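You operate a simulated robot arm through the tools that you are given. There is no shell and no other tool.

You are at the controls of a simulated robot arm. One attempt, no reset.

TASK
Drain the water trap, then prove head four's vacuum with its override.
Fine: trap empty, cock shut, needle in the green, override off again.
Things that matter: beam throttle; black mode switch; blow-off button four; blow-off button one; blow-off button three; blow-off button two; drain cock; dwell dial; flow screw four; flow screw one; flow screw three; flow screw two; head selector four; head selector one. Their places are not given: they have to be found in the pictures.

The check looks at the end state, three seconds after you hand in, the way a careful person would. Anything else that was tipped, shoved, dropped, spilled or broken makes it a failure.

THE ROBOT
A 5-joint arm with a two-finger parallel gripper, fixed in place. Base frame: the origin is at the foot of the arm, x ahead of it, y to its left, z up. Units: cm, rad, N and s.
It reaches about 113.4 cm from its shoulder. Its first joint turns from -2.601 to 2.601 rad. Payload 1.57 kg.
The tool frame sits at the grasp point between the pads (the TCP): z along the fingers, y along the line on which they close. The tips reach 3 cm beyond it. The gripper opens to 11 cm. The fingers are 2.4 cm wide and 1.2 cm thick; the gripper's body (4.8 by 11.2 cm) begins 7.8 cm behind the TCP.
Orientation is told as [roll, pitch, yaw] about the base's x, y, z axes, in that order, counted from this pose: with the fingers straight down and closing along the base's y, the tool's x points along the base's -x, its y along +y and its z along -z.

THE INTERFACE
- The arm moves only by the tool servo_tool. Its argument "rows" is a list of rows, each a list of 3 entries, a list of its own where there are three numbers: the shift along the tool's x, y, z in cm, then the turn, a rotation vector about the tool's x, y, z in degrees, then the closure, from 0 (fully open) to 1 (shut). In form: [[[x, y, z], [wx, wy, wz], hand], ...]. A call has 1 to 20 rows; each row is the pose to reach, as a shift and turn from the pose commanded when the call began, along the tool's axes at that moment. Each row takes 0.2 s and may step no farther than 5 cm and 0.15 rad from the row before; otherwise, or with a gripper value out of range, the whole call is refused. Where a pose cannot be reached the arm comes as near as it can. A force on the tool above 40 N (or 10 N above the force at the start of the call, whichever is more), or a blocked arm, ends the call early, and 0.2 s more pass. Each finger travels about 7.2 cm/s and halts on what it meets, pressing with about 37 N; the grip force reading is that of the motor and also rises with nothing between the fingers. The clock runs only during rows and for 0.2 s after the last one: add rows that repeat a pose to give the fingers time. It gives the time, the measured TCP pose, the force on the tool (base axes), the opening and the grip force at its end, in the units of the frame above (readings bear some noise), with the torque about the TCP (base axes, N m) and any sound that the robot's microphone picked up.
- Cameras (640 x 400 px; columns grow to the right, rows downward): "scene" is fixed at [40.02, 49.97, 136.8]; the picture's right is [0.62, 0.79, 0.00], its down [0.53, -0.42, -0.73] and it looks along [-0.58, 0.45, -0.68] (base axes); focal length 311 px, centre (320, 200). "wrist" rides on the gripper at [7, 1.6, -14.1] in the tool frame; the picture's right is [-0.23, 0.97, 0.00], its down [-0.86, -0.20, -0.48] and it looks along [-0.47, -0.11, 0.88] (tool axes); focal length 222 px, centre (320, 200).
- grab_frame(camera): a new picture of that camera. No time passes.
- lift_body(by): slides the trunk up (or, below 0, down) by that many cm; the arm rides with it, the base frame stays. It gives what a move gives, with no picture.
- pixel_to_xyz(camera, pixels): for up to 12 pixels [column, row] of the newest picture of that camera ("zoom" is the newest enlarged one), the place [x, y, z] in the base frame of the surface seen there, good to about 0.2 cm. No time passes.
- inspect(camera, box): a new picture of the part [left, top, right, bottom] of that camera's present view, enlarged. No time passes.
- sign_off(): hands the job in; it is judged then, once.

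Leave the gripper open and the arm clear of the work at the hand-in unless told otherwise.

The tools are called after ">>>" as a command line: name --argument value ..., lists and objects as JSON in quotes. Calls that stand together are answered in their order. servo_tool: Moves the arm, as the interface text tells. Its arguments: {"type":"object","properties":{"rows":{"type":"array"}},"required":["rows"]} The other tools are called the same way: lift_body (by) slides the trunk up or down; grab_frame (camera) takes a picture; pixel_to_xyz (camera, pixels) gives the place of the surface under pixels of a picture; inspect (camera, box) takes an enlarged picture of a part of a camera's view; sign_off () hands the job in.

At the start:

```text
t: 0.0
position: [-3.89, 58.86, 105.8]
orientation: [0.0, -0.002, 0.0]
contact_force: [0.4, 0.0, -1.0]
moment: [-0.01, 0.0, -0.02]
opening: 11.0
gripper_force: 0.1
trunk travel left (down, up): [-79.1, 17.9]
```

scene: 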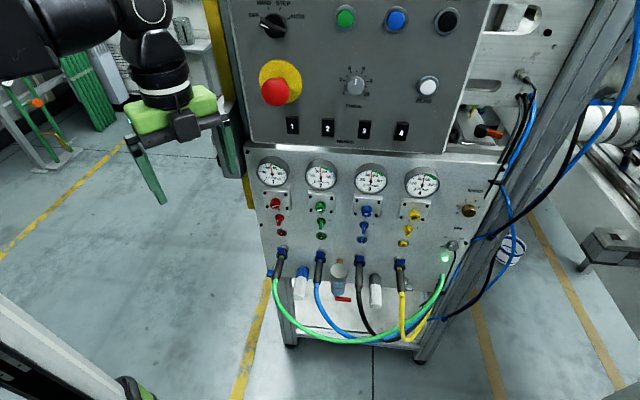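
wrist: 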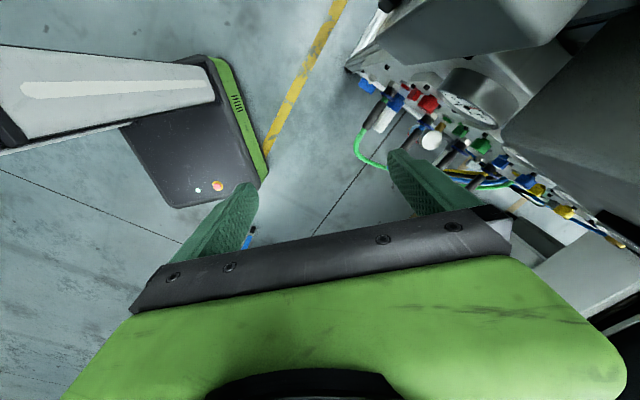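

I see a vertical panel with four gauges, coloured screws and buttons, and a water trap bowl with a red cock near pixel (340, 285). I'll zoom in on these parts before moving.

>>> inspect --camera "scene" --box '[250, 230, 410, 330]'

>>> inspect --camera "scene" --box '[240, 145, 400, 245]'

>>> inspect --camera "scene" --box '[340, 145, 500, 245]'

>>> inspect --camera "scene" --box '[230, 0, 480, 156]'

```text
4.00 times, centred on (330, 280) of scene
```

zoom: 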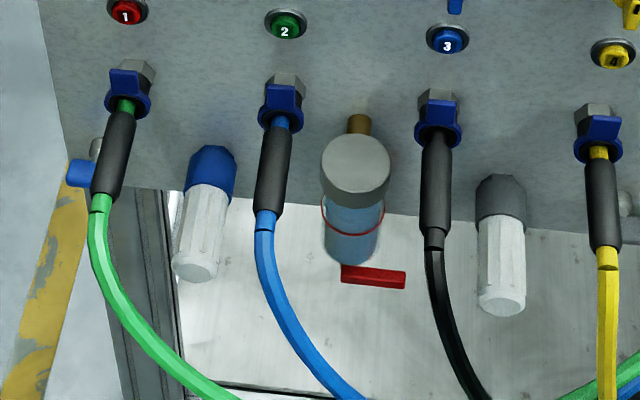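

```text
4.00 times, centred on (320, 195) of scene
```

zoom: 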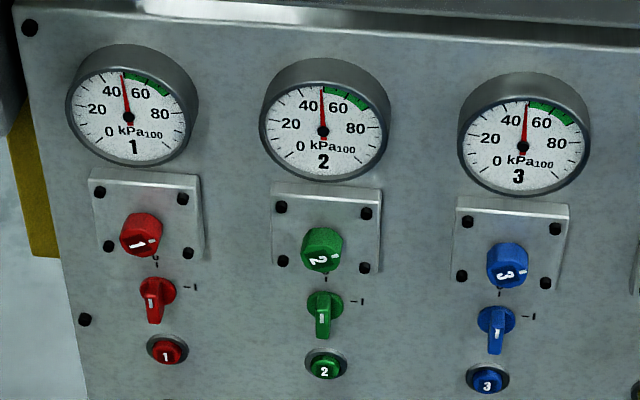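

```text
4.00 times, centred on (420, 195) of scene
```

zoom: 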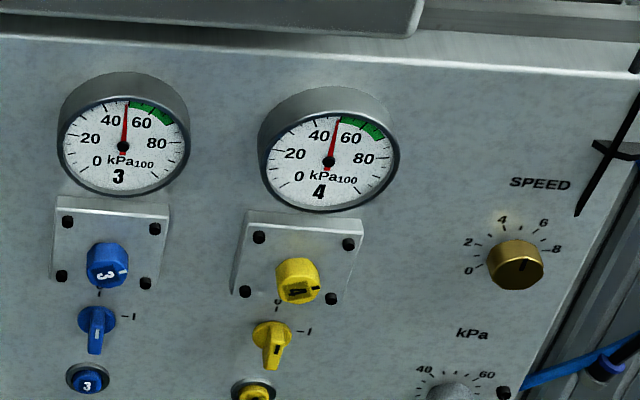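

```text
2.56 times, centred on (355, 78) of scene
```

zoom: 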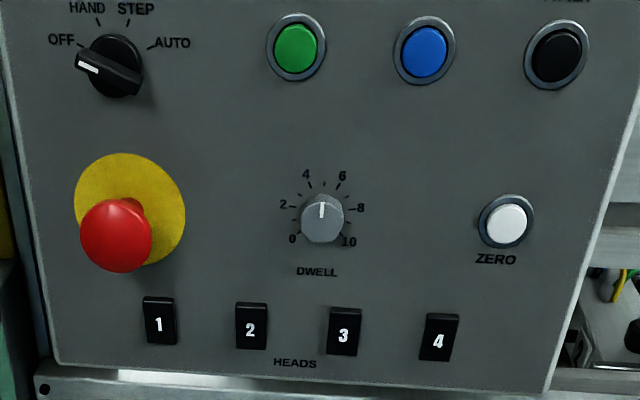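

Next I'll zoom in tighter on head four's column, the trap and the right-hand knobs to read their marks.

>>> inspect --camera "scene" --box '[390, 160, 454, 200]'

>>> inspect --camera "scene" --box '[380, 200, 460, 250]'

>>> inspect --camera "scene" --box '[310, 250, 374, 310]'

>>> inspect --camera "scene" --box '[420, 180, 500, 280]'

```text
10.00 times, centred on (422, 180) of scene
```

zoom: 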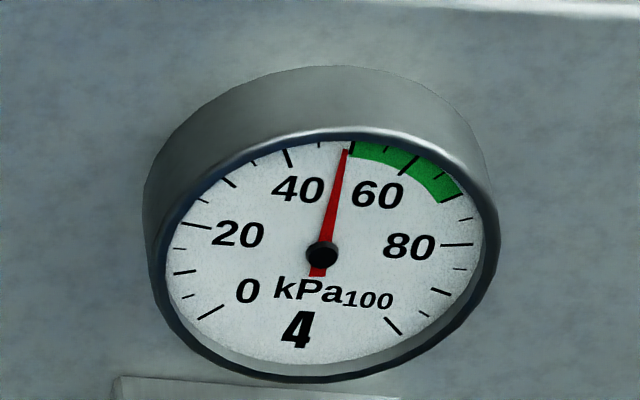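

```text
8.00 times, centred on (420, 225) of scene
```

zoom: 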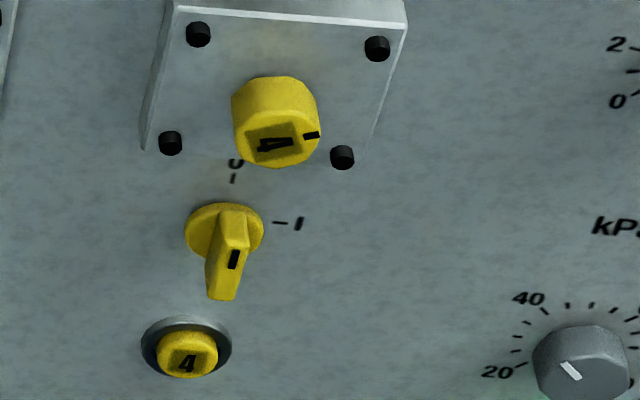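

```text
6.67 times, centred on (342, 280) of scene
```

zoom: 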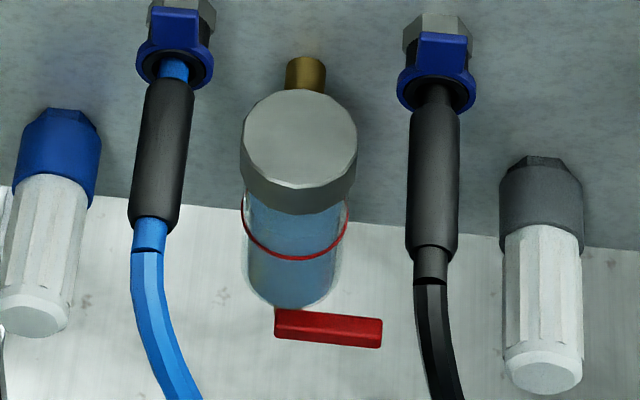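

```text
4.00 times, centred on (460, 230) of scene
```

zoom: 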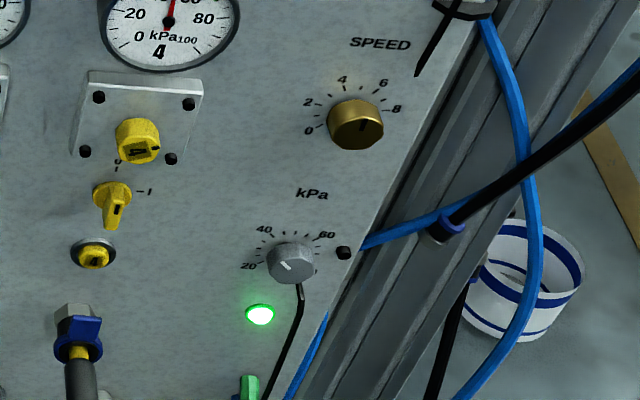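

Now I'll get 3D positions for the key features: panel face, override four, trap, cock and gauge.

>>> pixel_to_xyz --camera "scene" --pixels '[[413, 228], [408, 235], [405, 230], [404, 243], [414, 214], [422, 185], [345, 300], [337, 299], [349, 301], [339, 268], [336, 258], [340, 250]]'

>>> pixel_to_xyz --camera "scene" --pixels '[[264, 230], [470, 230], [440, 180], [300, 170], [430, 245], [300, 285], [375, 290], [319, 270], [360, 275], [400, 265], [280, 265], [446, 258]]'

>>> inspect --camera "scene" --box '[396, 220, 420, 240]'

```text
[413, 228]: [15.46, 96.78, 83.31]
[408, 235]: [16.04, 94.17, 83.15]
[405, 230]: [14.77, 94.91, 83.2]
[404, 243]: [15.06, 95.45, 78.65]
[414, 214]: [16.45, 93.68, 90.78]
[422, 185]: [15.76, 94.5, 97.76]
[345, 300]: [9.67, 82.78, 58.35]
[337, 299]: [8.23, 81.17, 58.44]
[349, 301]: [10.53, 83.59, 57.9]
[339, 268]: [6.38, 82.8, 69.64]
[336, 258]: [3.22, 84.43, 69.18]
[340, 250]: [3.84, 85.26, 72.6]
```

```text
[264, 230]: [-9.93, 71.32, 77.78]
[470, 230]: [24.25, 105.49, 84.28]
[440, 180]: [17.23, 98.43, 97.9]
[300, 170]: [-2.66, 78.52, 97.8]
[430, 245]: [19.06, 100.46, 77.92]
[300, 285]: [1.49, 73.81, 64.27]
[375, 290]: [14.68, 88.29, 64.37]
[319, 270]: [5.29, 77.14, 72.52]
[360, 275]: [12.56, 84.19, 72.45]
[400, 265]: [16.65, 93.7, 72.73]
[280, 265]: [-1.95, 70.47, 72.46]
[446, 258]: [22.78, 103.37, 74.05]
```

```text
16.00 times, centred on (408, 230) of scene
```

zoom: 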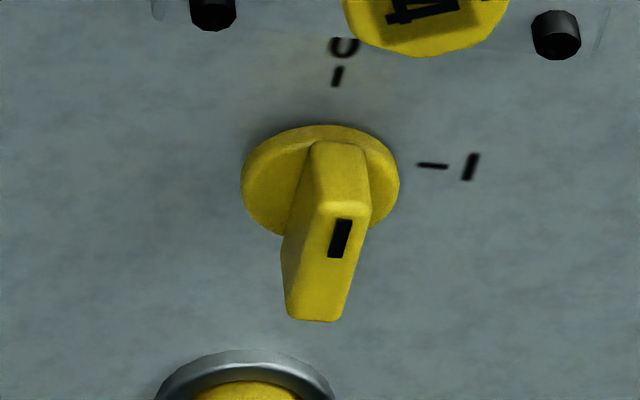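

The lower panel is vertical and follows y = x + 81.2. Override four's bar stands vertical, at 0. Before planning paths I'll check the upper box, the shelf below, the arm links and what lies around the trap.

>>> pixel_to_xyz --camera "scene" --pixels '[[250, 130], [440, 140], [300, 60], [400, 150], [248, 148], [270, 18], [320, 330], [390, 325], [330, 315], [300, 310], [290, 340], [425, 350]]'

>>> pixel_to_xyz --camera "scene" --pixels '[[150, 70], [100, 30], [20, 60], [150, 15], [60, 20], [180, 110], [160, 195], [130, 390], [30, 385], [60, 330], [10, 300], [240, 150]]'

>>> grab_frame --camera "wrist"

```text
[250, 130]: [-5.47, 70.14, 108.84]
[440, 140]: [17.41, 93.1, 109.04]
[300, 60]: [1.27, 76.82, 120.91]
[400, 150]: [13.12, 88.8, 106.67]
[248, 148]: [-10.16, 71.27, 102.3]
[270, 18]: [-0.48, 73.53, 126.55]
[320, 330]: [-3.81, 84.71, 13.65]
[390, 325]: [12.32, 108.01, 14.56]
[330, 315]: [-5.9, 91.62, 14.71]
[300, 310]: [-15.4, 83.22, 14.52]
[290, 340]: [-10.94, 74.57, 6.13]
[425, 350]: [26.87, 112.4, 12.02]
```

```text
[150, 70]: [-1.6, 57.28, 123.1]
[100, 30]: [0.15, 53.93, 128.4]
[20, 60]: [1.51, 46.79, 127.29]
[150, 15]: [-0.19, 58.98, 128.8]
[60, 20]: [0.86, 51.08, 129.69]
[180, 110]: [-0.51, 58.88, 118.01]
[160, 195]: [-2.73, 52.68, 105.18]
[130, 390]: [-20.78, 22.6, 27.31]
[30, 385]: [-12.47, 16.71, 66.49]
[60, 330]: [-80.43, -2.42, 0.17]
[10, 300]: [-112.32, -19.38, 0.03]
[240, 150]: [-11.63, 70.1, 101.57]
```

```text
taken
```

wrist: 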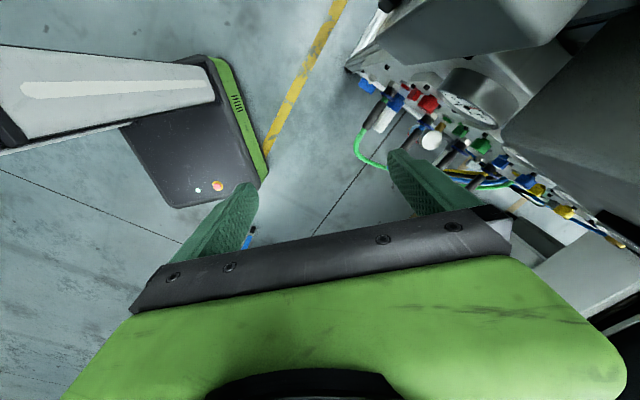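

The upper box stands about 4 cm proud of the lower panel, and the tray below is at z≈14. I need to know how far the hoses bulge out before I move near the trap.

>>> pixel_to_xyz --camera "scene" --pixels '[[275, 295], [284, 320], [330, 340], [318, 295], [335, 325], [362, 305], [372, 330], [402, 310], [405, 335], [430, 310], [320, 275], [358, 275]]'

>>> inspect --camera "scene" --box '[326, 280, 358, 305]'

>>> inspect --camera "scene" --box '[250, 240, 460, 371]'

```text
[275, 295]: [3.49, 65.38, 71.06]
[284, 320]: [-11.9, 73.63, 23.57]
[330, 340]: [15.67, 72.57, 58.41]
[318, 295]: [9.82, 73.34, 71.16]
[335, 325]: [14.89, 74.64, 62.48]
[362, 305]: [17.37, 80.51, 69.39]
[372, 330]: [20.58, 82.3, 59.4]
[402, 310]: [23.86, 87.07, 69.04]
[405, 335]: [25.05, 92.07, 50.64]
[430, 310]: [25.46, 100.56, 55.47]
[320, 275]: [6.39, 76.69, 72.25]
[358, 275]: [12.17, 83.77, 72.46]
```

```text
16.00 times, centred on (342, 292) of scene
```

zoom: 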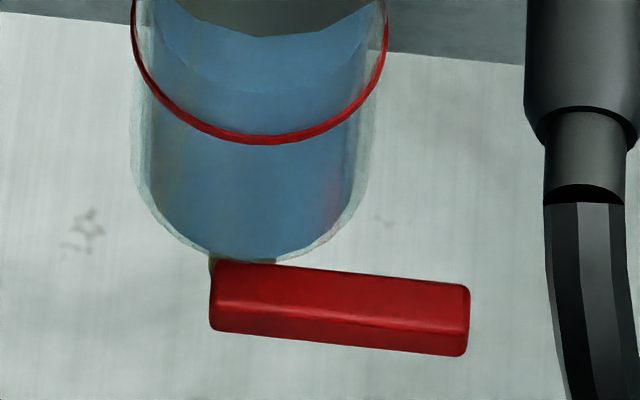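

```text
3.05 times, centred on (355, 306) of scene
```

zoom: 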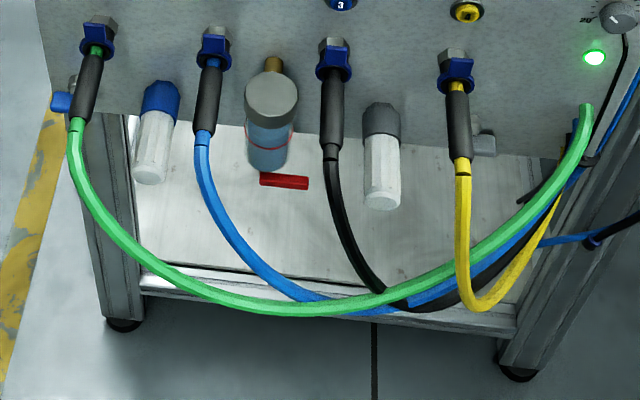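

The cock's red lever lies horizontally at about (8–10.5, 81–83.6, 58), behind the hoses, which bulge 12–17 cm out from the panel. I'll back off a little and spin the tool by about -160° so the wrist camera sits on the side away from the panel. Then I'll lower the trunk for a close look at the trap.

>>> servo_tool --rows '[[[-0.2, -0.4, 0], [0, 0, -8], 0], [[-0.4, -0.9, 0], [0, 0, -16], 0], [[-0.6, -1.3, 0], [0, 0, -24], 0], [[-0.8, -1.8, 0], [0, 0, -32], 0], [[-1.0, -2.2, 0], [0, 0, -40], 0], [[-1.2, -2.7, 0], [0, 0, -48], 0], [[-1.4, -3.1, 0], [0, 0, -56], 0], [[-1.6, -3.5, 0], [0, 0, -64], 0], [[-1.8, -4.0, 0], [0, 0, -72], 0], [[-2.0, -4.4, 0], [0, 0, -80], 0], [[-2.2, -4.9, 0], [0, 0, -88], 0], [[-2.4, -5.3, 0], [0, 0, -96], 0], [[-2.6, -5.8, 0], [0, 0, -104], 0], [[-2.8, -6.2, 0], [0, 0, -112], 0], [[-3.0, -6.6, 0], [0, 0, -120], 0], [[-3.2, -7.1, 0], [0, 0, -128], 0], [[-3.4, -7.5, 0], [0, 0, -136], 0], [[-3.6, -8.0, 0], [0, 0, -144], 0], [[-3.8, -8.4, 0], [0, 0, -152], 0], [[-3.89, -8.86, 0], [0, 0, -160], 0]]'

```text
t: 4.2
position: [-0.31, 52.08, 105.75]
orientation: [0.001, 0.002, 2.796]
contact_force: [0.4, 0.9, 0.5]
moment: [0.0, 0.0, 0.0]
opening: 11.0
gripper_force: 0.1
out of reach, approached as far as the arm can: row 16, 17, 18, 19, 20
trunk travel left (down, up): [-79.1, 17.9]
```

The spin worked, with yaw now 160°. Next I'll swing out to about (27, 53), well clear of the hoses, and turn so the camera faces the trap.

>>> servo_tool --rows '[[[2.54, -1.02, 0], [0, 0, 4], 0], [[5.07, -2.04, 0], [0, 0, 8], 0], [[7.6, -3.06, 0], [0, 0, 12], 0], [[10.1, -4.08, 0], [0, 0, 16], 0], [[12.7, -5.1, 0], [0, 0, 20], 0], [[15.2, -6.1, 0], [0, 0, 24], 0], [[17.7, -7.1, 0], [0, 0, 28], 0], [[20.3, -8.2, 0], [0, 0, 32], 0], [[22.8, -9.2, 0], [0, 0, 36], 0], [[25.35, -10.2, 0], [0, 0, 40], 0]]'

>>> lift_body --by -40

>>> grab_frame --camera "wrist"

>>> grab_frame --camera "scene"

```text
t: 6.4
position: [26.98, 53.08, 105.68]
orientation: [-0.002, 0.001, 2.093]
contact_force: [0.6, 0.8, 0.0]
moment: [0.0, 0.0, -0.01]
opening: 10.99
gripper_force: 0.2
trunk travel left (down, up): [-79.1, 17.9]
```

```text
t: 10.2
position: [26.98, 53.05, 65.72]
orientation: [-0.002, 0.0, 2.093]
contact_force: [-1.0, -0.3, 0.4]
moment: [-0.02, 0.01, 0.0]
opening: 11.0
gripper_force: 0.2
trunk travel left (down, up): [-39.1, 57.9]
```

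```text
taken
```

wrist: 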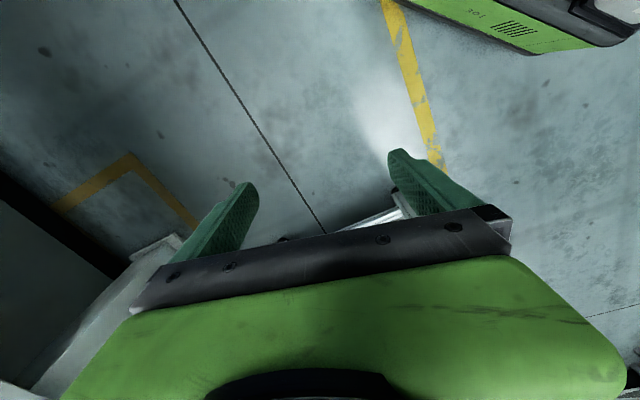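

```text
taken
```

scene: 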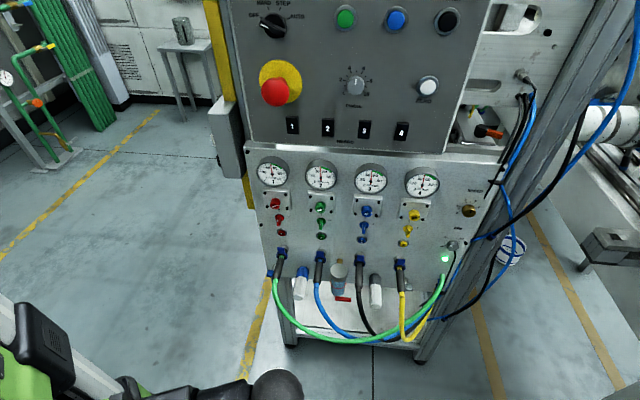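

The gripper's own body hides the lower part of the wrist picture, so tool x has to point outward and up for a useful forward view. I'll spin about -123° here in free space.

>>> servo_tool --rows '[[[0, 0, 0], [0, 0, -8], 0], [[0, 0, 0], [0, 0, -16], 0], [[0, 0, 0], [0, 0, -24], 0], [[0, 0, 0], [0, 0, -32], 0], [[0, 0, 0], [0, 0, -40], 0], [[0, 0, 0], [0, 0, -48], 0], [[0, 0, 0], [0, 0, -56], 0], [[0, 0, 0], [0, 0, -64], 0], [[0, 0, 0], [0, 0, -72], 0], [[0, 0, 0], [0, 0, -80], 0], [[0, 0, 0], [0, 0, -88], 0], [[0, 0, 0], [0, 0, -96], 0], [[0, 0, 0], [0, 0, -104], 0], [[0, 0, 0], [0, 0, -112], 0], [[0, 0, 0], [0, 0, -120], 0], [[0, 0, 0], [0, 0, -123], 0]]'

```text
t: 13.6
position: [26.94, 53.06, 65.82]
orientation: [0.002, 0.002, -2.092]
contact_force: [-0.6, -0.6, -0.2]
moment: [0.01, 0.0, -0.01]
opening: 10.98
gripper_force: 0.0
out of reach, approached as far as the arm can: row 16
trunk travel left (down, up): [-39.1, 57.9]
```

The spin stopped near its end of travel, with yaw at -120°. I'll back off 7° for margin.

>>> servo_tool --rows '[[[0, 0, 0], [0, 0, 7], 0]]'

```text
t: 14.0
position: [26.95, 53.06, 65.76]
orientation: [0.0, 0.001, -2.22]
contact_force: [-1.2, -0.4, 0.1]
moment: [0.0, -0.01, 0.03]
opening: 11.0
gripper_force: 0.0
trunk travel left (down, up): [-39.1, 57.9]
```

Now I'll tilt the tool outward to nearly horizontal, still in free space.

>>> servo_tool --rows '[[[0.4, -0.07, 0], [1.51, 8.36, 0], 0], [[0.8, -0.14, 0], [3.03, 16.7, 0], 0], [[1.2, -0.2, 0], [4.54, 25.1, 0], 0], [[1.6, -0.28, 0], [6.05, 33.5, 0], 0], [[2.0, -0.35, 0], [7.57, 41.8, 0], 0], [[2.4, -0.43, 0], [9.08, 50.2, 0], 0], [[2.8, -0.5, 0], [10.6, 58.5, 0], 0], [[3.2, -0.57, 0], [12.1, 66.9, 0], 0], [[3.6, -0.64, 0], [13.6, 75.3, 0], 0], [[3.94, -0.71, 0], [15.1, 83.6, 0], 0]]'

>>> grab_frame --camera "wrist"

```text
t: 16.2
position: [33.57, 70.44, 87.37]
orientation: [-1.078, 1.371, -3.123]
contact_force: [0.0, 0.6, 0.7]
moment: [-0.01, -0.03, -0.01]
opening: 11.01
gripper_force: 0.1
out of reach, approached as far as the arm can: row 2, 3, 4, 5, 6, 7, 8, 9, 10
trunk travel left (down, up): [-39.1, 57.9]
```

```text
taken
```

wrist: 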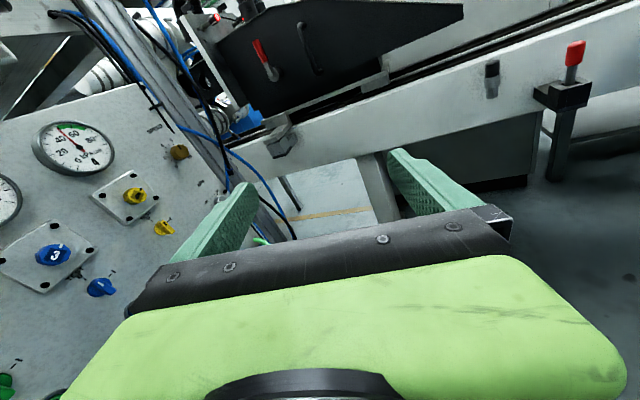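

The arm was pushed outward because its folding limit stops the wrist coming closer in, and the TCP is now at (33.6, 70.4, 87.4). I'll look at the arm's shape in the scene view and measure its shoulder and elbow.

>>> grab_frame --camera "scene"

>>> inspect --camera "wrist" --box '[0, 80, 240, 300]'

```text
taken
```

scene: 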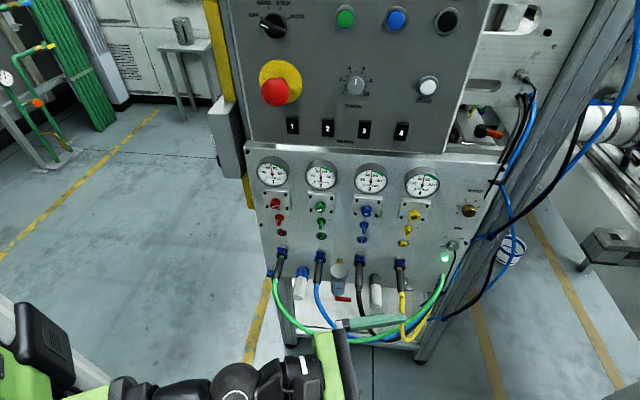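

```text
1.82 times, centred on (120, 190) of wrist
```

zoom: 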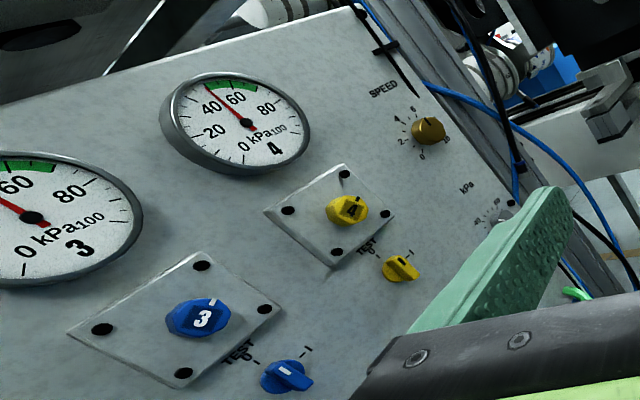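

The wrist view shows these bar knobs are labelled TEST, 0–I, so they are the overrides. I'll measure points along the arm to learn its geometry.

>>> pixel_to_xyz --camera "scene" --pixels '[[20, 370], [40, 330], [90, 375], [125, 388], [180, 390], [235, 375], [270, 370], [300, 365], [322, 350], [345, 340], [380, 320], [350, 325]]'

>>> pixel_to_xyz --camera "wrist" --pixels '[[135, 196], [128, 192], [163, 228], [75, 150], [180, 152], [220, 182], [115, 290], [60, 135]]'

```text
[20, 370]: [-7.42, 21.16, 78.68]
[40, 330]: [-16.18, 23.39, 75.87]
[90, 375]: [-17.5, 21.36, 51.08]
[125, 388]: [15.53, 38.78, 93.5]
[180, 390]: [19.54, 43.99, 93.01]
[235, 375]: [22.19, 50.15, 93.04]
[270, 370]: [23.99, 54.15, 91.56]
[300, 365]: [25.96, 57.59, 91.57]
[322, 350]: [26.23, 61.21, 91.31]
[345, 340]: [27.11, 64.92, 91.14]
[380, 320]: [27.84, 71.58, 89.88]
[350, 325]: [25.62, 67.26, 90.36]
```

```text
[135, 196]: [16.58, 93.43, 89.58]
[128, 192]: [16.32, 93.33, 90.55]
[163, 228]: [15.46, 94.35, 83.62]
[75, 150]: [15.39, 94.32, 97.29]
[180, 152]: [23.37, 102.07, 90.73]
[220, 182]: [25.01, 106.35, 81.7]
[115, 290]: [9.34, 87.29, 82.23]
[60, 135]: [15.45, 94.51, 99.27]
```

The wrist joint is near r≈55, z≈88 with the tool about horizontal. To map the reach limits in free space, I'll command the TCP straight down 20 cm here.

>>> servo_tool --rows '[[[-4.8, 0.85, 0.46], [0, 0, 0], 0], [[-9.6, 1.7, 0.92], [0, 0, 0], 0], [[-14.4, 2.55, 1.38], [0, 0, 0], 0], [[-19.2, 3.4, 1.84], [0, 0, 0], 0]]'

```text
t: 17.2
position: [33.61, 70.38, 87.39]
orientation: [-1.102, 1.371, 3.133]
contact_force: [0.5, -0.7, -0.5]
moment: [0.01, -0.01, 0.0]
opening: 11.0
gripper_force: 0.0
out of reach, approached as far as the arm can: row 1, 2, 3, 4
trunk travel left (down, up): [-39.1, 57.9]
```

It can't go down at all from here. I'll try moving outward along the tool to see whether downward motion becomes possible at a larger radius.

>>> servo_tool --rows '[[[0, 0, 4], [0, 0, 0], 0], [[0, 0, 8], [0, 0, 0], 0], [[-4.8, 0.85, 8.46], [0, 0, 0], 0], [[-9.6, 1.7, 8.92], [0, 0, 0], 0]]'

```text
t: 18.2
position: [37.09, 77.59, 87.53]
orientation: [-1.105, 1.371, 3.129]
contact_force: [-0.1, 0.1, -0.7]
moment: [0.03, 0.01, -0.01]
opening: 11.02
gripper_force: 0.0
out of reach, approached as far as the arm can: row 1, 2, 3, 4
trunk travel left (down, up): [-39.1, 57.9]
```

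Radius changes freely, but the height won't go below about 87.4 at this trunk setting. Now I'll test going up 15 cm and then inward, to find the smallest radius for a horizontal tool.

>>> servo_tool --rows '[[[4.8, -0.85, -0.46], [0, 0, 0], 0], [[9.6, -1.7, -0.92], [0, 0, 0], 0], [[14.4, -2.55, -1.38], [0, 0, 0], 0], [[14.4, -2.55, -6.38], [0, 0, 0], 0], [[14.4, -2.55, -11.38], [0, 0, 0], 0], [[14.4, -2.55, -16.38], [0, 0, 0], 0], [[14.4, -2.55, -21.38], [0, 0, 0], 0], [[14.4, -2.55, -26.38], [0, 0, 0], 0]]'

```text
t: 20.0
position: [33.17, 70.65, 87.61]
orientation: [-1.121, 1.374, 3.116]
contact_force: [0.3, -0.5, 0.1]
moment: [-0.03, 0.01, 0.01]
opening: 11.01
gripper_force: 0.1
out of reach, approached as far as the arm can: row 1, 2, 3, 4, 5, 6, 7, 8
trunk travel left (down, up): [-39.1, 57.9]
```

Now it's clear: the wrist height is fixed to the trunk, so z comes only from lift_body and tilt. The wrist can't come closer than about r=54 from the base. With that known, I'll map the hoses precisely, since they limit the approach to the cock.

>>> grab_frame --camera "scene"

>>> inspect --camera "scene" --box '[262, 250, 390, 350]'

```text
taken
```

scene: 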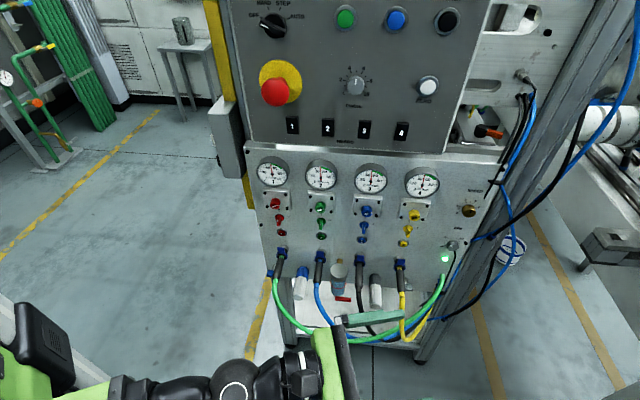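

```text
4.00 times, centred on (326, 300) of scene
```

zoom: 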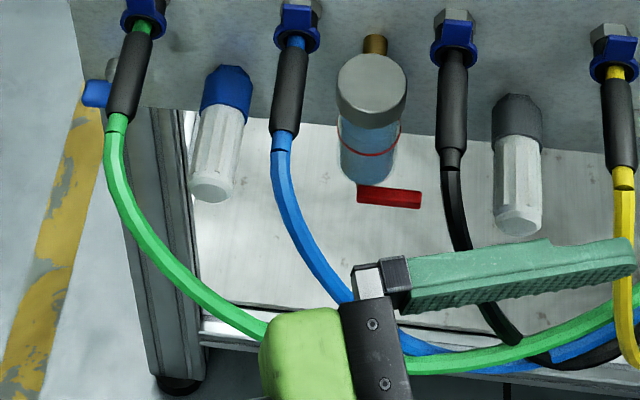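

>>> pixel_to_xyz --camera "zoom" --pixels '[[115, 135], [118, 180], [135, 225], [165, 265], [205, 302], [250, 325], [430, 362], [285, 170], [290, 215], [310, 260], [335, 290], [452, 200]]'

>>> pixel_to_xyz --camera "zoom" --pixels '[[360, 195], [375, 192], [400, 200], [418, 200], [375, 70], [360, 92], [395, 95], [370, 120], [368, 175], [345, 165], [390, 160], [372, 140]]'

>>> pixel_to_xyz --camera "zoom" --pixels '[[460, 235], [480, 290], [515, 205], [520, 130], [215, 180], [222, 110], [95, 95], [580, 300], [625, 250], [620, 300], [560, 345], [150, 120]]'

```text
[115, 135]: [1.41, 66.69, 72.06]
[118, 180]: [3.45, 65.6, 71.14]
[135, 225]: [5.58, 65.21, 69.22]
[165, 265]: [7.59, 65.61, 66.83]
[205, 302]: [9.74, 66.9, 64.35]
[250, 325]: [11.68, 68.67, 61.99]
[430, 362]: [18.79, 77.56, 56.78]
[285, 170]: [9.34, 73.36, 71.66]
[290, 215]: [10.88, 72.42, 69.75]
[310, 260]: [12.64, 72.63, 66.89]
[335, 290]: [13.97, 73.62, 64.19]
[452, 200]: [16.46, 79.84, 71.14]
```

```text
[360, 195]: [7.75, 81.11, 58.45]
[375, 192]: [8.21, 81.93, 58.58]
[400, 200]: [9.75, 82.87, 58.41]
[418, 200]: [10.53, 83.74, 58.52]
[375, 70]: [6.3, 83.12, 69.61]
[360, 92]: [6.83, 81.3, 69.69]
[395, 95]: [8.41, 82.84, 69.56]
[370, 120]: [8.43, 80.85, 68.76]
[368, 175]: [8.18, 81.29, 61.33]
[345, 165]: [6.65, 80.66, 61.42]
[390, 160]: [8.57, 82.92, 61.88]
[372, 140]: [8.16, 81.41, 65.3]
```

```text
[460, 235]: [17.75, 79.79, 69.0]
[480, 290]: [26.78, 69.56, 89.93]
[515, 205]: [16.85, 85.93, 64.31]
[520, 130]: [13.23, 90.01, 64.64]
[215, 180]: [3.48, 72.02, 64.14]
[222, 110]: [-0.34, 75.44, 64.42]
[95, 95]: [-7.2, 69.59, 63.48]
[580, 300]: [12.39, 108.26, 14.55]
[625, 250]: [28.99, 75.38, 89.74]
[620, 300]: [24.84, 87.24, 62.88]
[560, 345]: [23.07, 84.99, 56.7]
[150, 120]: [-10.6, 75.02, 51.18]
```

The green hose crosses the cock's radial plane at about r=66, z=67, and the cock lever sits at z≈58, r≈81–84. So I'll come in from below the hoses with the tool horizontal and the camera underneath. First I'll swing the tool down about the fixed wrist.

>>> servo_tool --rows '[[[-3.49, 0.63, 1.24], [-1.51, -8.36, 0], 0], [[-6.9, 1.25, 0.45], [-3.03, -16.7, 0], 0], [[-10.17, 1.84, -0.84], [-4.54, -25.1, 0], 0], [[-13.21, 2.39, -2.6], [-6.05, -33.5, 0], 0], [[-15.95, 2.89, -4.8], [-7.57, -41.8, 0], 0], [[-18.35, 3.32, -7.4], [-9.08, -50.2, 0], 0], [[-20.35, 3.68, -10.32], [-10.6, -58.5, 0], 0], [[-21.9, 3.96, -13.51], [-12.1, -66.9, 0], 0], [[-22.96, 4.15, -16.9], [-13.6, -75.3, 0], 0], [[-23.53, 4.26, -20.4], [-15.1, -83.6, 0], 0]]'

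```text
t: 22.2
position: [23.39, 50.64, 65.66]
orientation: [0.004, -0.001, -2.216]
contact_force: [0.7, -0.5, -0.2]
moment: [0.01, 0.05, -0.02]
opening: 11.03
gripper_force: 0.1
out of reach, approached as far as the arm can: row 2, 3, 4, 5, 6, 7, 8, 9, 10
trunk travel left (down, up): [-39.1, 57.9]
```

I'm back to tool-down at (23.4, 50.6). Next I'll lower the trunk fully, then swing to the cock's azimuth of 83.5° at r≈56 while spinning so tool x points inward. All of that happens below the hoses.

>>> lift_body --by -39

>>> servo_tool --rows '[[[-0.31, -0.83, 0], [0, 0, 7.5], 0], [[-0.63, -1.66, 0], [0, 0, 15], 0], [[-0.94, -2.5, 0], [0, 0, 22.5], 0], [[-1.25, -3.33, 0], [0, 0, 30], 0], [[-1.57, -4.16, 0], [0, 0, 37.5], 0], [[-1.88, -4.99, 0], [0, 0, 45], 0], [[-2.19, -5.82, 0], [0, 0, 52.5], 0], [[-2.51, -6.65, 0], [0, 0, 60], 0], [[-2.82, -7.48, 0], [0, 0, 67.5], 0], [[-3.13, -8.31, 0], [0, 0, 75], 0], [[-3.45, -9.15, 0], [0, 0, 82.5], 0], [[-3.76, -9.98, 0], [0, 0, 90], 0], [[-4.08, -10.8, 0], [0, 0, 97.5], 0], [[-4.39, -11.64, 0], [0, 0, 105], 0], [[-4.7, -12.5, 0], [0, 0, 112.5], 0], [[-5.0, -13.3, 0], [0, 0, 120], 0], [[-5.33, -14.1, 0], [0, 0, 127.5], 0], [[-5.64, -15.0, 0], [0, 0, 135], 0], [[-5.96, -15.8, 0], [0, 0, 142.5], 0], [[-6.27, -16.63, 0], [0, 0, 149.5], 0]]'

>>> grab_frame --camera "wrist"

>>> grab_frame --camera "scene"

```text
t: 26.0
position: [23.17, 50.73, 26.68]
orientation: [0.0, 0.003, -2.217]
contact_force: [0.5, -0.1, -0.7]
moment: [0.02, 0.0, -0.02]
opening: 10.99
gripper_force: 0.1
trunk travel left (down, up): [-0.1, 96.9]
```

```text
t: 30.2
position: [6.17, 55.81, 26.67]
orientation: [-0.002, 0.0, 1.453]
contact_force: [-1.2, -1.2, 0.0]
moment: [-0.01, -0.04, -0.01]
opening: 11.02
gripper_force: 0.1
trunk travel left (down, up): [-0.1, 96.9]
```

```text
taken
```

wrist: 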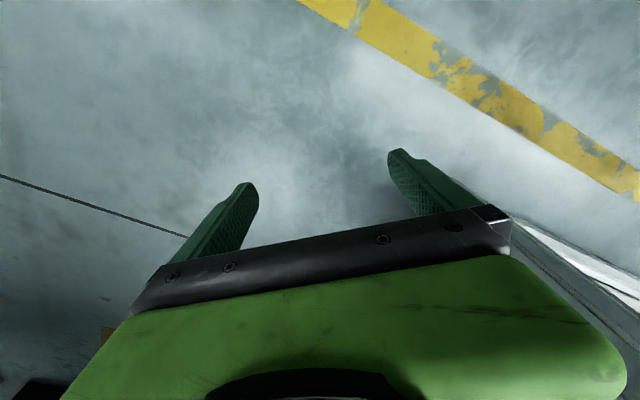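

```text
taken
```

scene: 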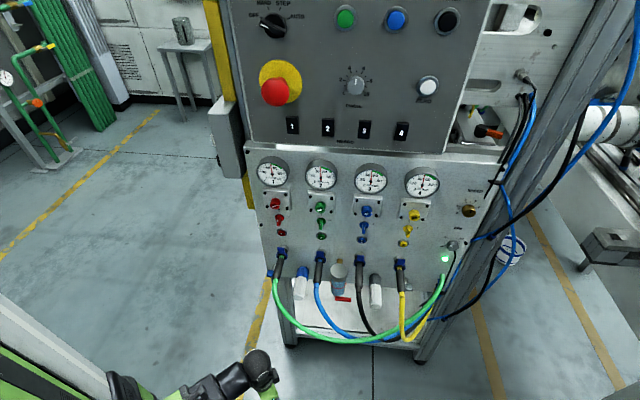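

I'm at (6.2, 55.8, 26.7), tool down, well below the hoses. Now I'll tilt the tool up and outward to about 26° below horizontal to look at the trap from below.

>>> servo_tool --rows '[[[-3.33, 0, -0.23], [0, -8, 0], 0], [[-6.59, 0, -0.93], [0, -16, 0], 0], [[-9.72, 0, -2.07], [0, -24, 0], 0], [[-12.66, 0, -3.63], [0, -32, 0], 0], [[-15.36, 0, -5.59], [0, -40, 0], 0], [[-17.76, 0, -7.91], [0, -48, 0], 0], [[-19.81, 0, -10.54], [0, -56, 0], 0], [[-21.48, 0, -13.42], [0, -64, 0], 0]]'

>>> grab_frame --camera "wrist"

>>> grab_frame --camera "scene"

```text
t: 32.0
position: [8.56, 77.23, 40.23]
orientation: [-0.003, -1.121, 1.462]
contact_force: [-0.1, -0.3, -0.3]
moment: [0.04, 0.02, -0.01]
opening: 11.0
gripper_force: 0.2
trunk travel left (down, up): [-0.1, 96.9]
```

```text
taken
```

wrist: 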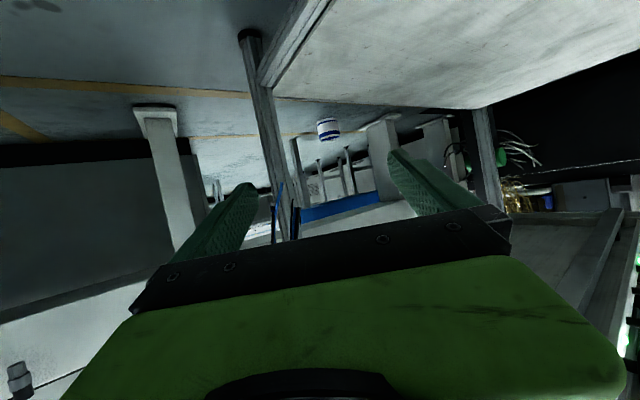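

```text
taken
```

scene: 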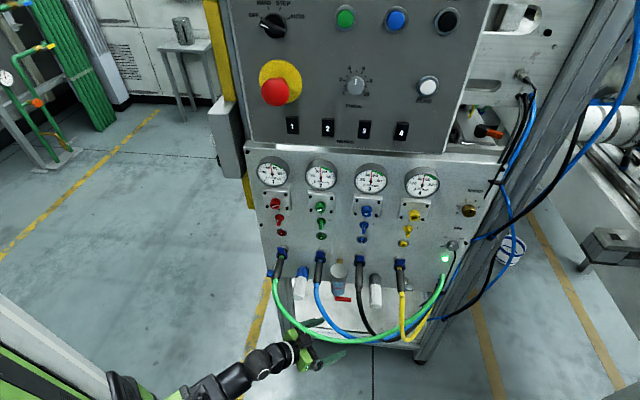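

The pose is fully reachable, but with the camera underneath the gripper body blocks the view of the cock above. I'll spin +90° so the camera is on the left and the fingers open vertically, narrowing the opening to about 5 cm. Then I'll tilt up to horizontal, staying below the cock.

>>> servo_tool --rows '[[[0, 0, 0], [0, 0, 8.2], 0.1], [[0, 0, 0], [0, 0, 16.4], 0.2], [[0, 0, 0], [0, 0, 24.6], 0.3], [[0, 0, 0], [0, 0, 32.8], 0.4], [[0, 0, 0], [0, 0, 41], 0.5], [[0, 0, 0], [0, 0, 49.2], 0.55], [[0, 0, 0], [0, 0, 57.4], 0.55], [[0, 0, 0], [0, 0, 65.6], 0.55], [[0, 0, 0], [0, 0, 73.8], 0.55], [[0, 0, 0], [0, 0, 82], 0.55], [[0, 0, 0], [0, 0, 90], 0.55]]'

>>> servo_tool --rows '[[[0, 2.71, -0.15], [-6.5, 0, 0], 0.55], [[0, 5.38, -0.61], [-13, 0, 0], 0.55], [[0, 7.98, -1.37], [-19.5, 0, 0], 0.55], [[0, 10.4, -2.38], [-25.8, 0, 0], 0.55]]'

>>> grab_frame --camera "wrist"

>>> grab_frame --camera "scene"

```text
t: 34.4
position: [8.6, 77.01, 40.18]
orientation: [1.117, -0.001, -0.115]
contact_force: [0.4, -0.8, -0.3]
moment: [-0.02, 0.0, 0.01]
opening: 4.95
gripper_force: 0.0
trunk travel left (down, up): [-0.1, 96.9]
```

```text
t: 35.4
position: [8.96, 79.54, 50.24]
orientation: [1.56, -0.002, -0.11]
contact_force: [-0.5, -0.5, 0.9]
moment: [-0.05, 0.02, -0.02]
opening: 4.94
gripper_force: 0.1
out of reach, approached as far as the arm can: row 4
trunk travel left (down, up): [-0.1, 96.9]
```

```text
taken
```

wrist: 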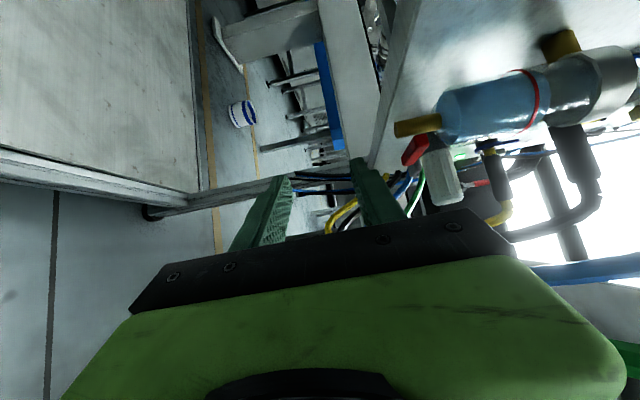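

```text
taken
```

scene: 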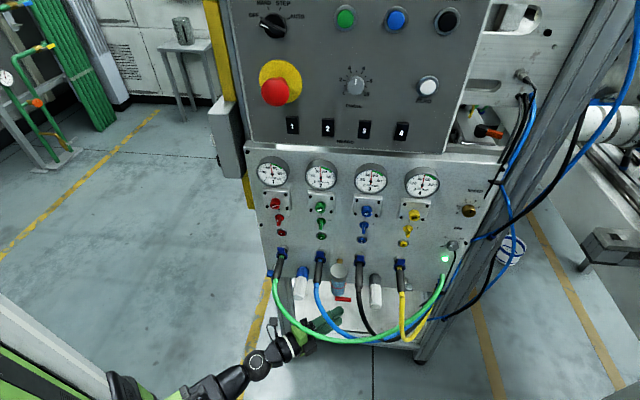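

The trap is now visible in the wrist picture, where image-right is up. The bowl is near (490,110), the brass outlet near (418,125) and the red lever near (415,150). I'll zoom in on the cock.

>>> inspect --camera "wrist" --box '[370, 80, 498, 190]'

>>> pixel_to_xyz --camera "wrist" --pixels '[[398, 128], [418, 124], [432, 122], [412, 140], [420, 142], [408, 160], [420, 155], [455, 115], [500, 100], [365, 165], [275, 185], [445, 140]]'

```text
3.64 times, centred on (434, 135) of wrist
```

zoom: 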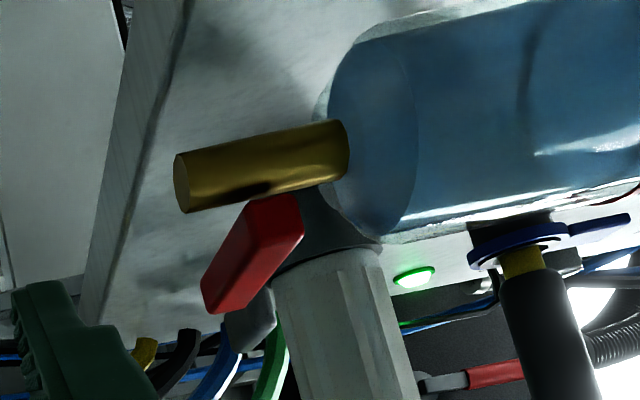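

```text
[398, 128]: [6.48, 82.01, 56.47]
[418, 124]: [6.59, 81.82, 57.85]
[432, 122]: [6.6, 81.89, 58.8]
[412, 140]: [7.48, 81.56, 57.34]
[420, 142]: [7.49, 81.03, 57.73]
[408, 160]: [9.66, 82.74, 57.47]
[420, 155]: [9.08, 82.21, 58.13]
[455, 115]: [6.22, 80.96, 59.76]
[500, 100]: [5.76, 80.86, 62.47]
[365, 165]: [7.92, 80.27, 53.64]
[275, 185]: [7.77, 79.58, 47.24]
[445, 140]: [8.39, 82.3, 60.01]
```

The cock's red lever sits on the front of a vertical brass outlet and points right, across the pipe, so it's shut. It should swing down into line with the outlet to open. My plan is to put the upper finger above the lever's right end from the front and press down. First I'll retract about 2 cm, shift slightly right and open to 9.5 cm.

>>> servo_tool --rows '[[[-0.45, 0, -1.0], [0, -0.3, 0], 0.4], [[-0.9, 0, -2.0], [0, -0.65, 0], 0.25], [[-0.9, 0, -2.0], [0, -0.65, 0], 0.136], [[-0.9, 0, -2.0], [0, -0.65, 0], 0.136]]'

```text
t: 36.4
position: [9.6, 77.34, 50.36]
orientation: [1.557, -0.002, -0.124]
contact_force: [-0.1, -1.4, -0.4]
moment: [0.01, 0.01, -0.02]
opening: 9.5
gripper_force: 0.1
trunk travel left (down, up): [-0.1, 96.9]
```

The TCP is at (9.6, 77.3, 50.4) with 9.5 cm open. Raising the trunk 4 cm puts the upper finger's inner face at z≈59.1, just above the lever top at about 58.5, with the tip still about 2 cm short of it.

>>> lift_body --by 4.0

>>> grab_frame --camera "wrist"

>>> inspect --camera "wrist" --box '[340, 80, 500, 200]'

>>> inspect --camera "scene" --box '[262, 250, 390, 350]'

```text
t: 37.2
position: [9.63, 77.44, 54.36]
orientation: [1.559, -0.003, -0.123]
contact_force: [-0.1, -0.8, 0.6]
moment: [0.01, 0.02, -0.02]
opening: 9.52
gripper_force: 0.0
trunk travel left (down, up): [-4.1, 92.9]
```

```text
taken
```

wrist: 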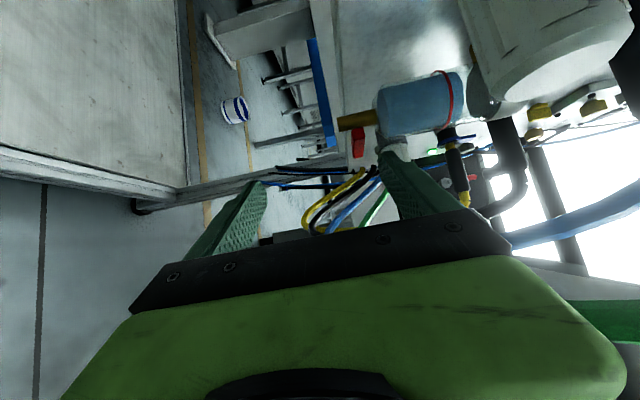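

```text
3.33 times, centred on (420, 140) of wrist
```

zoom: 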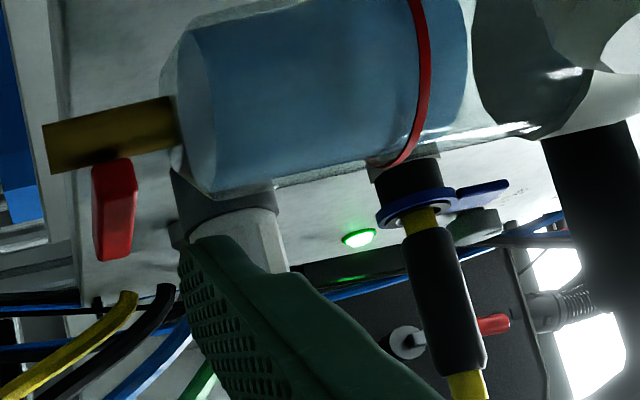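

```text
4.00 times, centred on (326, 300) of scene
```

zoom: 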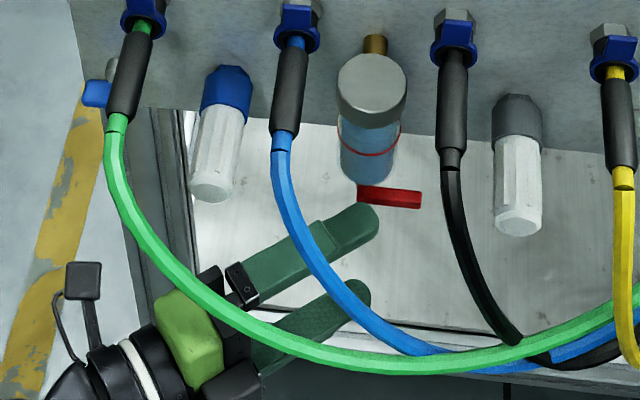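

The upper finger tip is just in front of the lever at zoom (365,215). I'll check the finger and body heights against the lever and the green hose before advancing.

>>> pixel_to_xyz --camera "zoom" --pixels '[[368, 215], [355, 210], [320, 240], [245, 285], [190, 310], [175, 300], [210, 275], [235, 322], [200, 305], [85, 275], [140, 345], [405, 200]]'

```text
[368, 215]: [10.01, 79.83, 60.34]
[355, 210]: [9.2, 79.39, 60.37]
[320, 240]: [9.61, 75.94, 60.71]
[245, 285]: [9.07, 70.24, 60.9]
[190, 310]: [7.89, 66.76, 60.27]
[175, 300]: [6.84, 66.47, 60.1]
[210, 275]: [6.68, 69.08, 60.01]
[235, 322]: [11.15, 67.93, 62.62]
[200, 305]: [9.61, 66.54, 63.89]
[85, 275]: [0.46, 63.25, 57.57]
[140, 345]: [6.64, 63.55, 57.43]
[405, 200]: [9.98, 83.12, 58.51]
```

The finger underside is about z=59.1, 0.6 cm above the lever, and the body clears the hose. I'll advance 2.8 cm with a hair to the right to keep clear of the bowl.

>>> servo_tool --rows '[[[-0.1, 0, 0.9], [0, -0.07, 0], 0.136], [[-0.2, 0, 1.8], [0, -0.14, 0], 0.136], [[-0.2, 0, 2.8], [0, -0.14, 0], 0.136]]'

>>> inspect --camera "wrist" --box '[340, 80, 500, 200]'

>>> inspect --camera "scene" --box '[310, 250, 374, 310]'

```text
t: 38.0
position: [10.11, 80.16, 54.26]
orientation: [1.558, -0.002, -0.125]
contact_force: [-0.6, -0.6, -0.3]
moment: [0.0, -0.05, 0.0]
opening: 9.5
gripper_force: 0.0
trunk travel left (down, up): [-4.1, 92.9]
```

```text
3.33 times, centred on (420, 140) of wrist
```

zoom: 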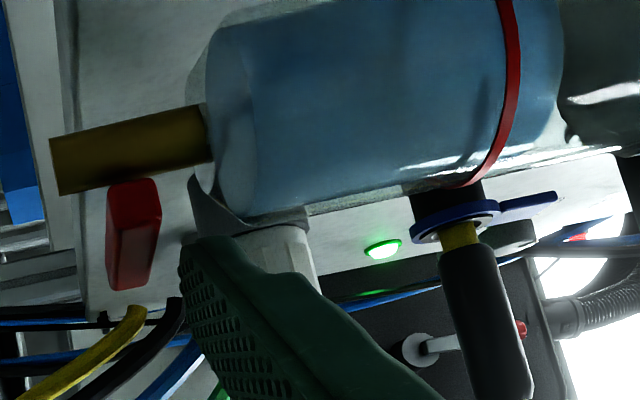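

```text
6.67 times, centred on (342, 280) of scene
```

zoom: 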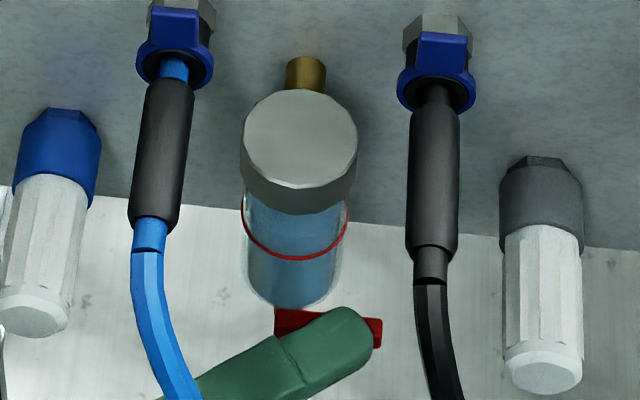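

The finger now covers the right part of the lever, as seen in the scene zoom. I'll press down with the trunk, starting with 1.5 cm, and watch the force.

>>> lift_body --by -1.5

>>> inspect --camera "wrist" --box '[340, 80, 500, 200]'

>>> inspect --camera "scene" --box '[310, 250, 374, 310]'

```text
t: 38.6
position: [10.12, 80.16, 52.82]
orientation: [1.557, -0.001, -0.127]
contact_force: [1.4, -0.4, 2.0]
moment: [0.04, 0.1, -0.06]
opening: 9.53
gripper_force: 0.7
trunk travel left (down, up): [-2.6, 94.4]
```

```text
3.33 times, centred on (420, 140) of wrist
```

zoom: 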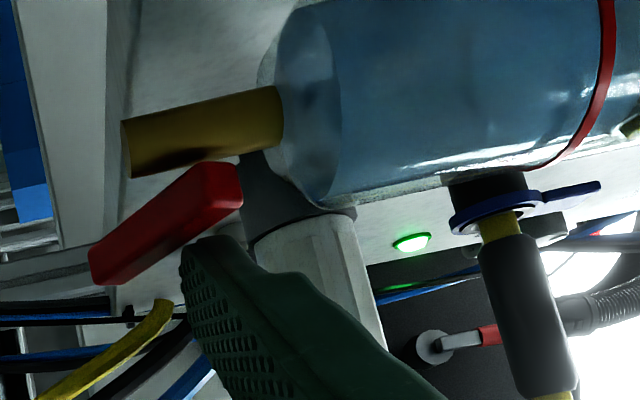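

```text
6.67 times, centred on (342, 280) of scene
```

zoom: 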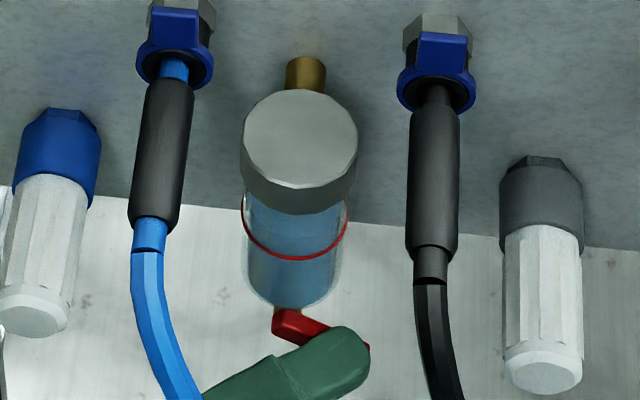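

The lever is swinging down with only about 2 N, so the direction is right. I'll lower another 1.5 cm.

>>> lift_body --by -1.5

>>> inspect --camera "wrist" --box '[340, 60, 500, 180]'

>>> inspect --camera "scene" --box '[310, 250, 374, 310]'

```text
t: 39.2
position: [10.02, 80.12, 51.23]
orientation: [1.559, -0.003, -0.127]
contact_force: [2.8, -2.0, 1.1]
moment: [0.03, 0.09, -0.04]
opening: 9.58
gripper_force: 0.2
trunk travel left (down, up): [-1.1, 95.9]
```

```text
3.33 times, centred on (420, 120) of wrist
```

zoom: 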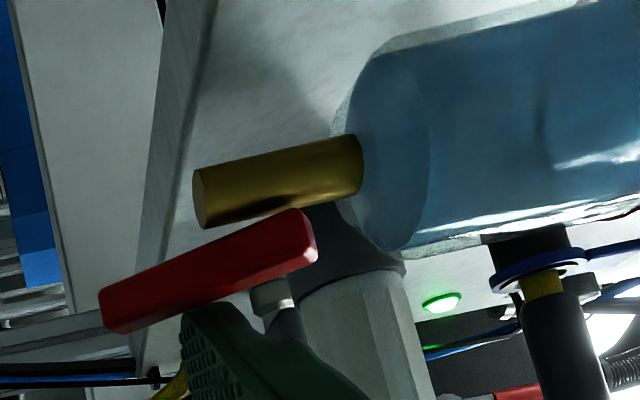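

```text
6.67 times, centred on (342, 280) of scene
```

zoom: 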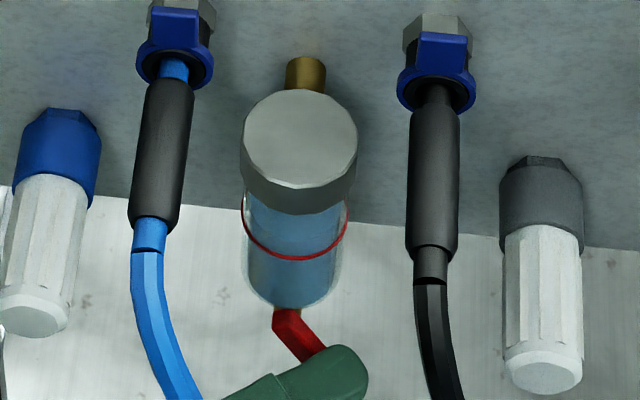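

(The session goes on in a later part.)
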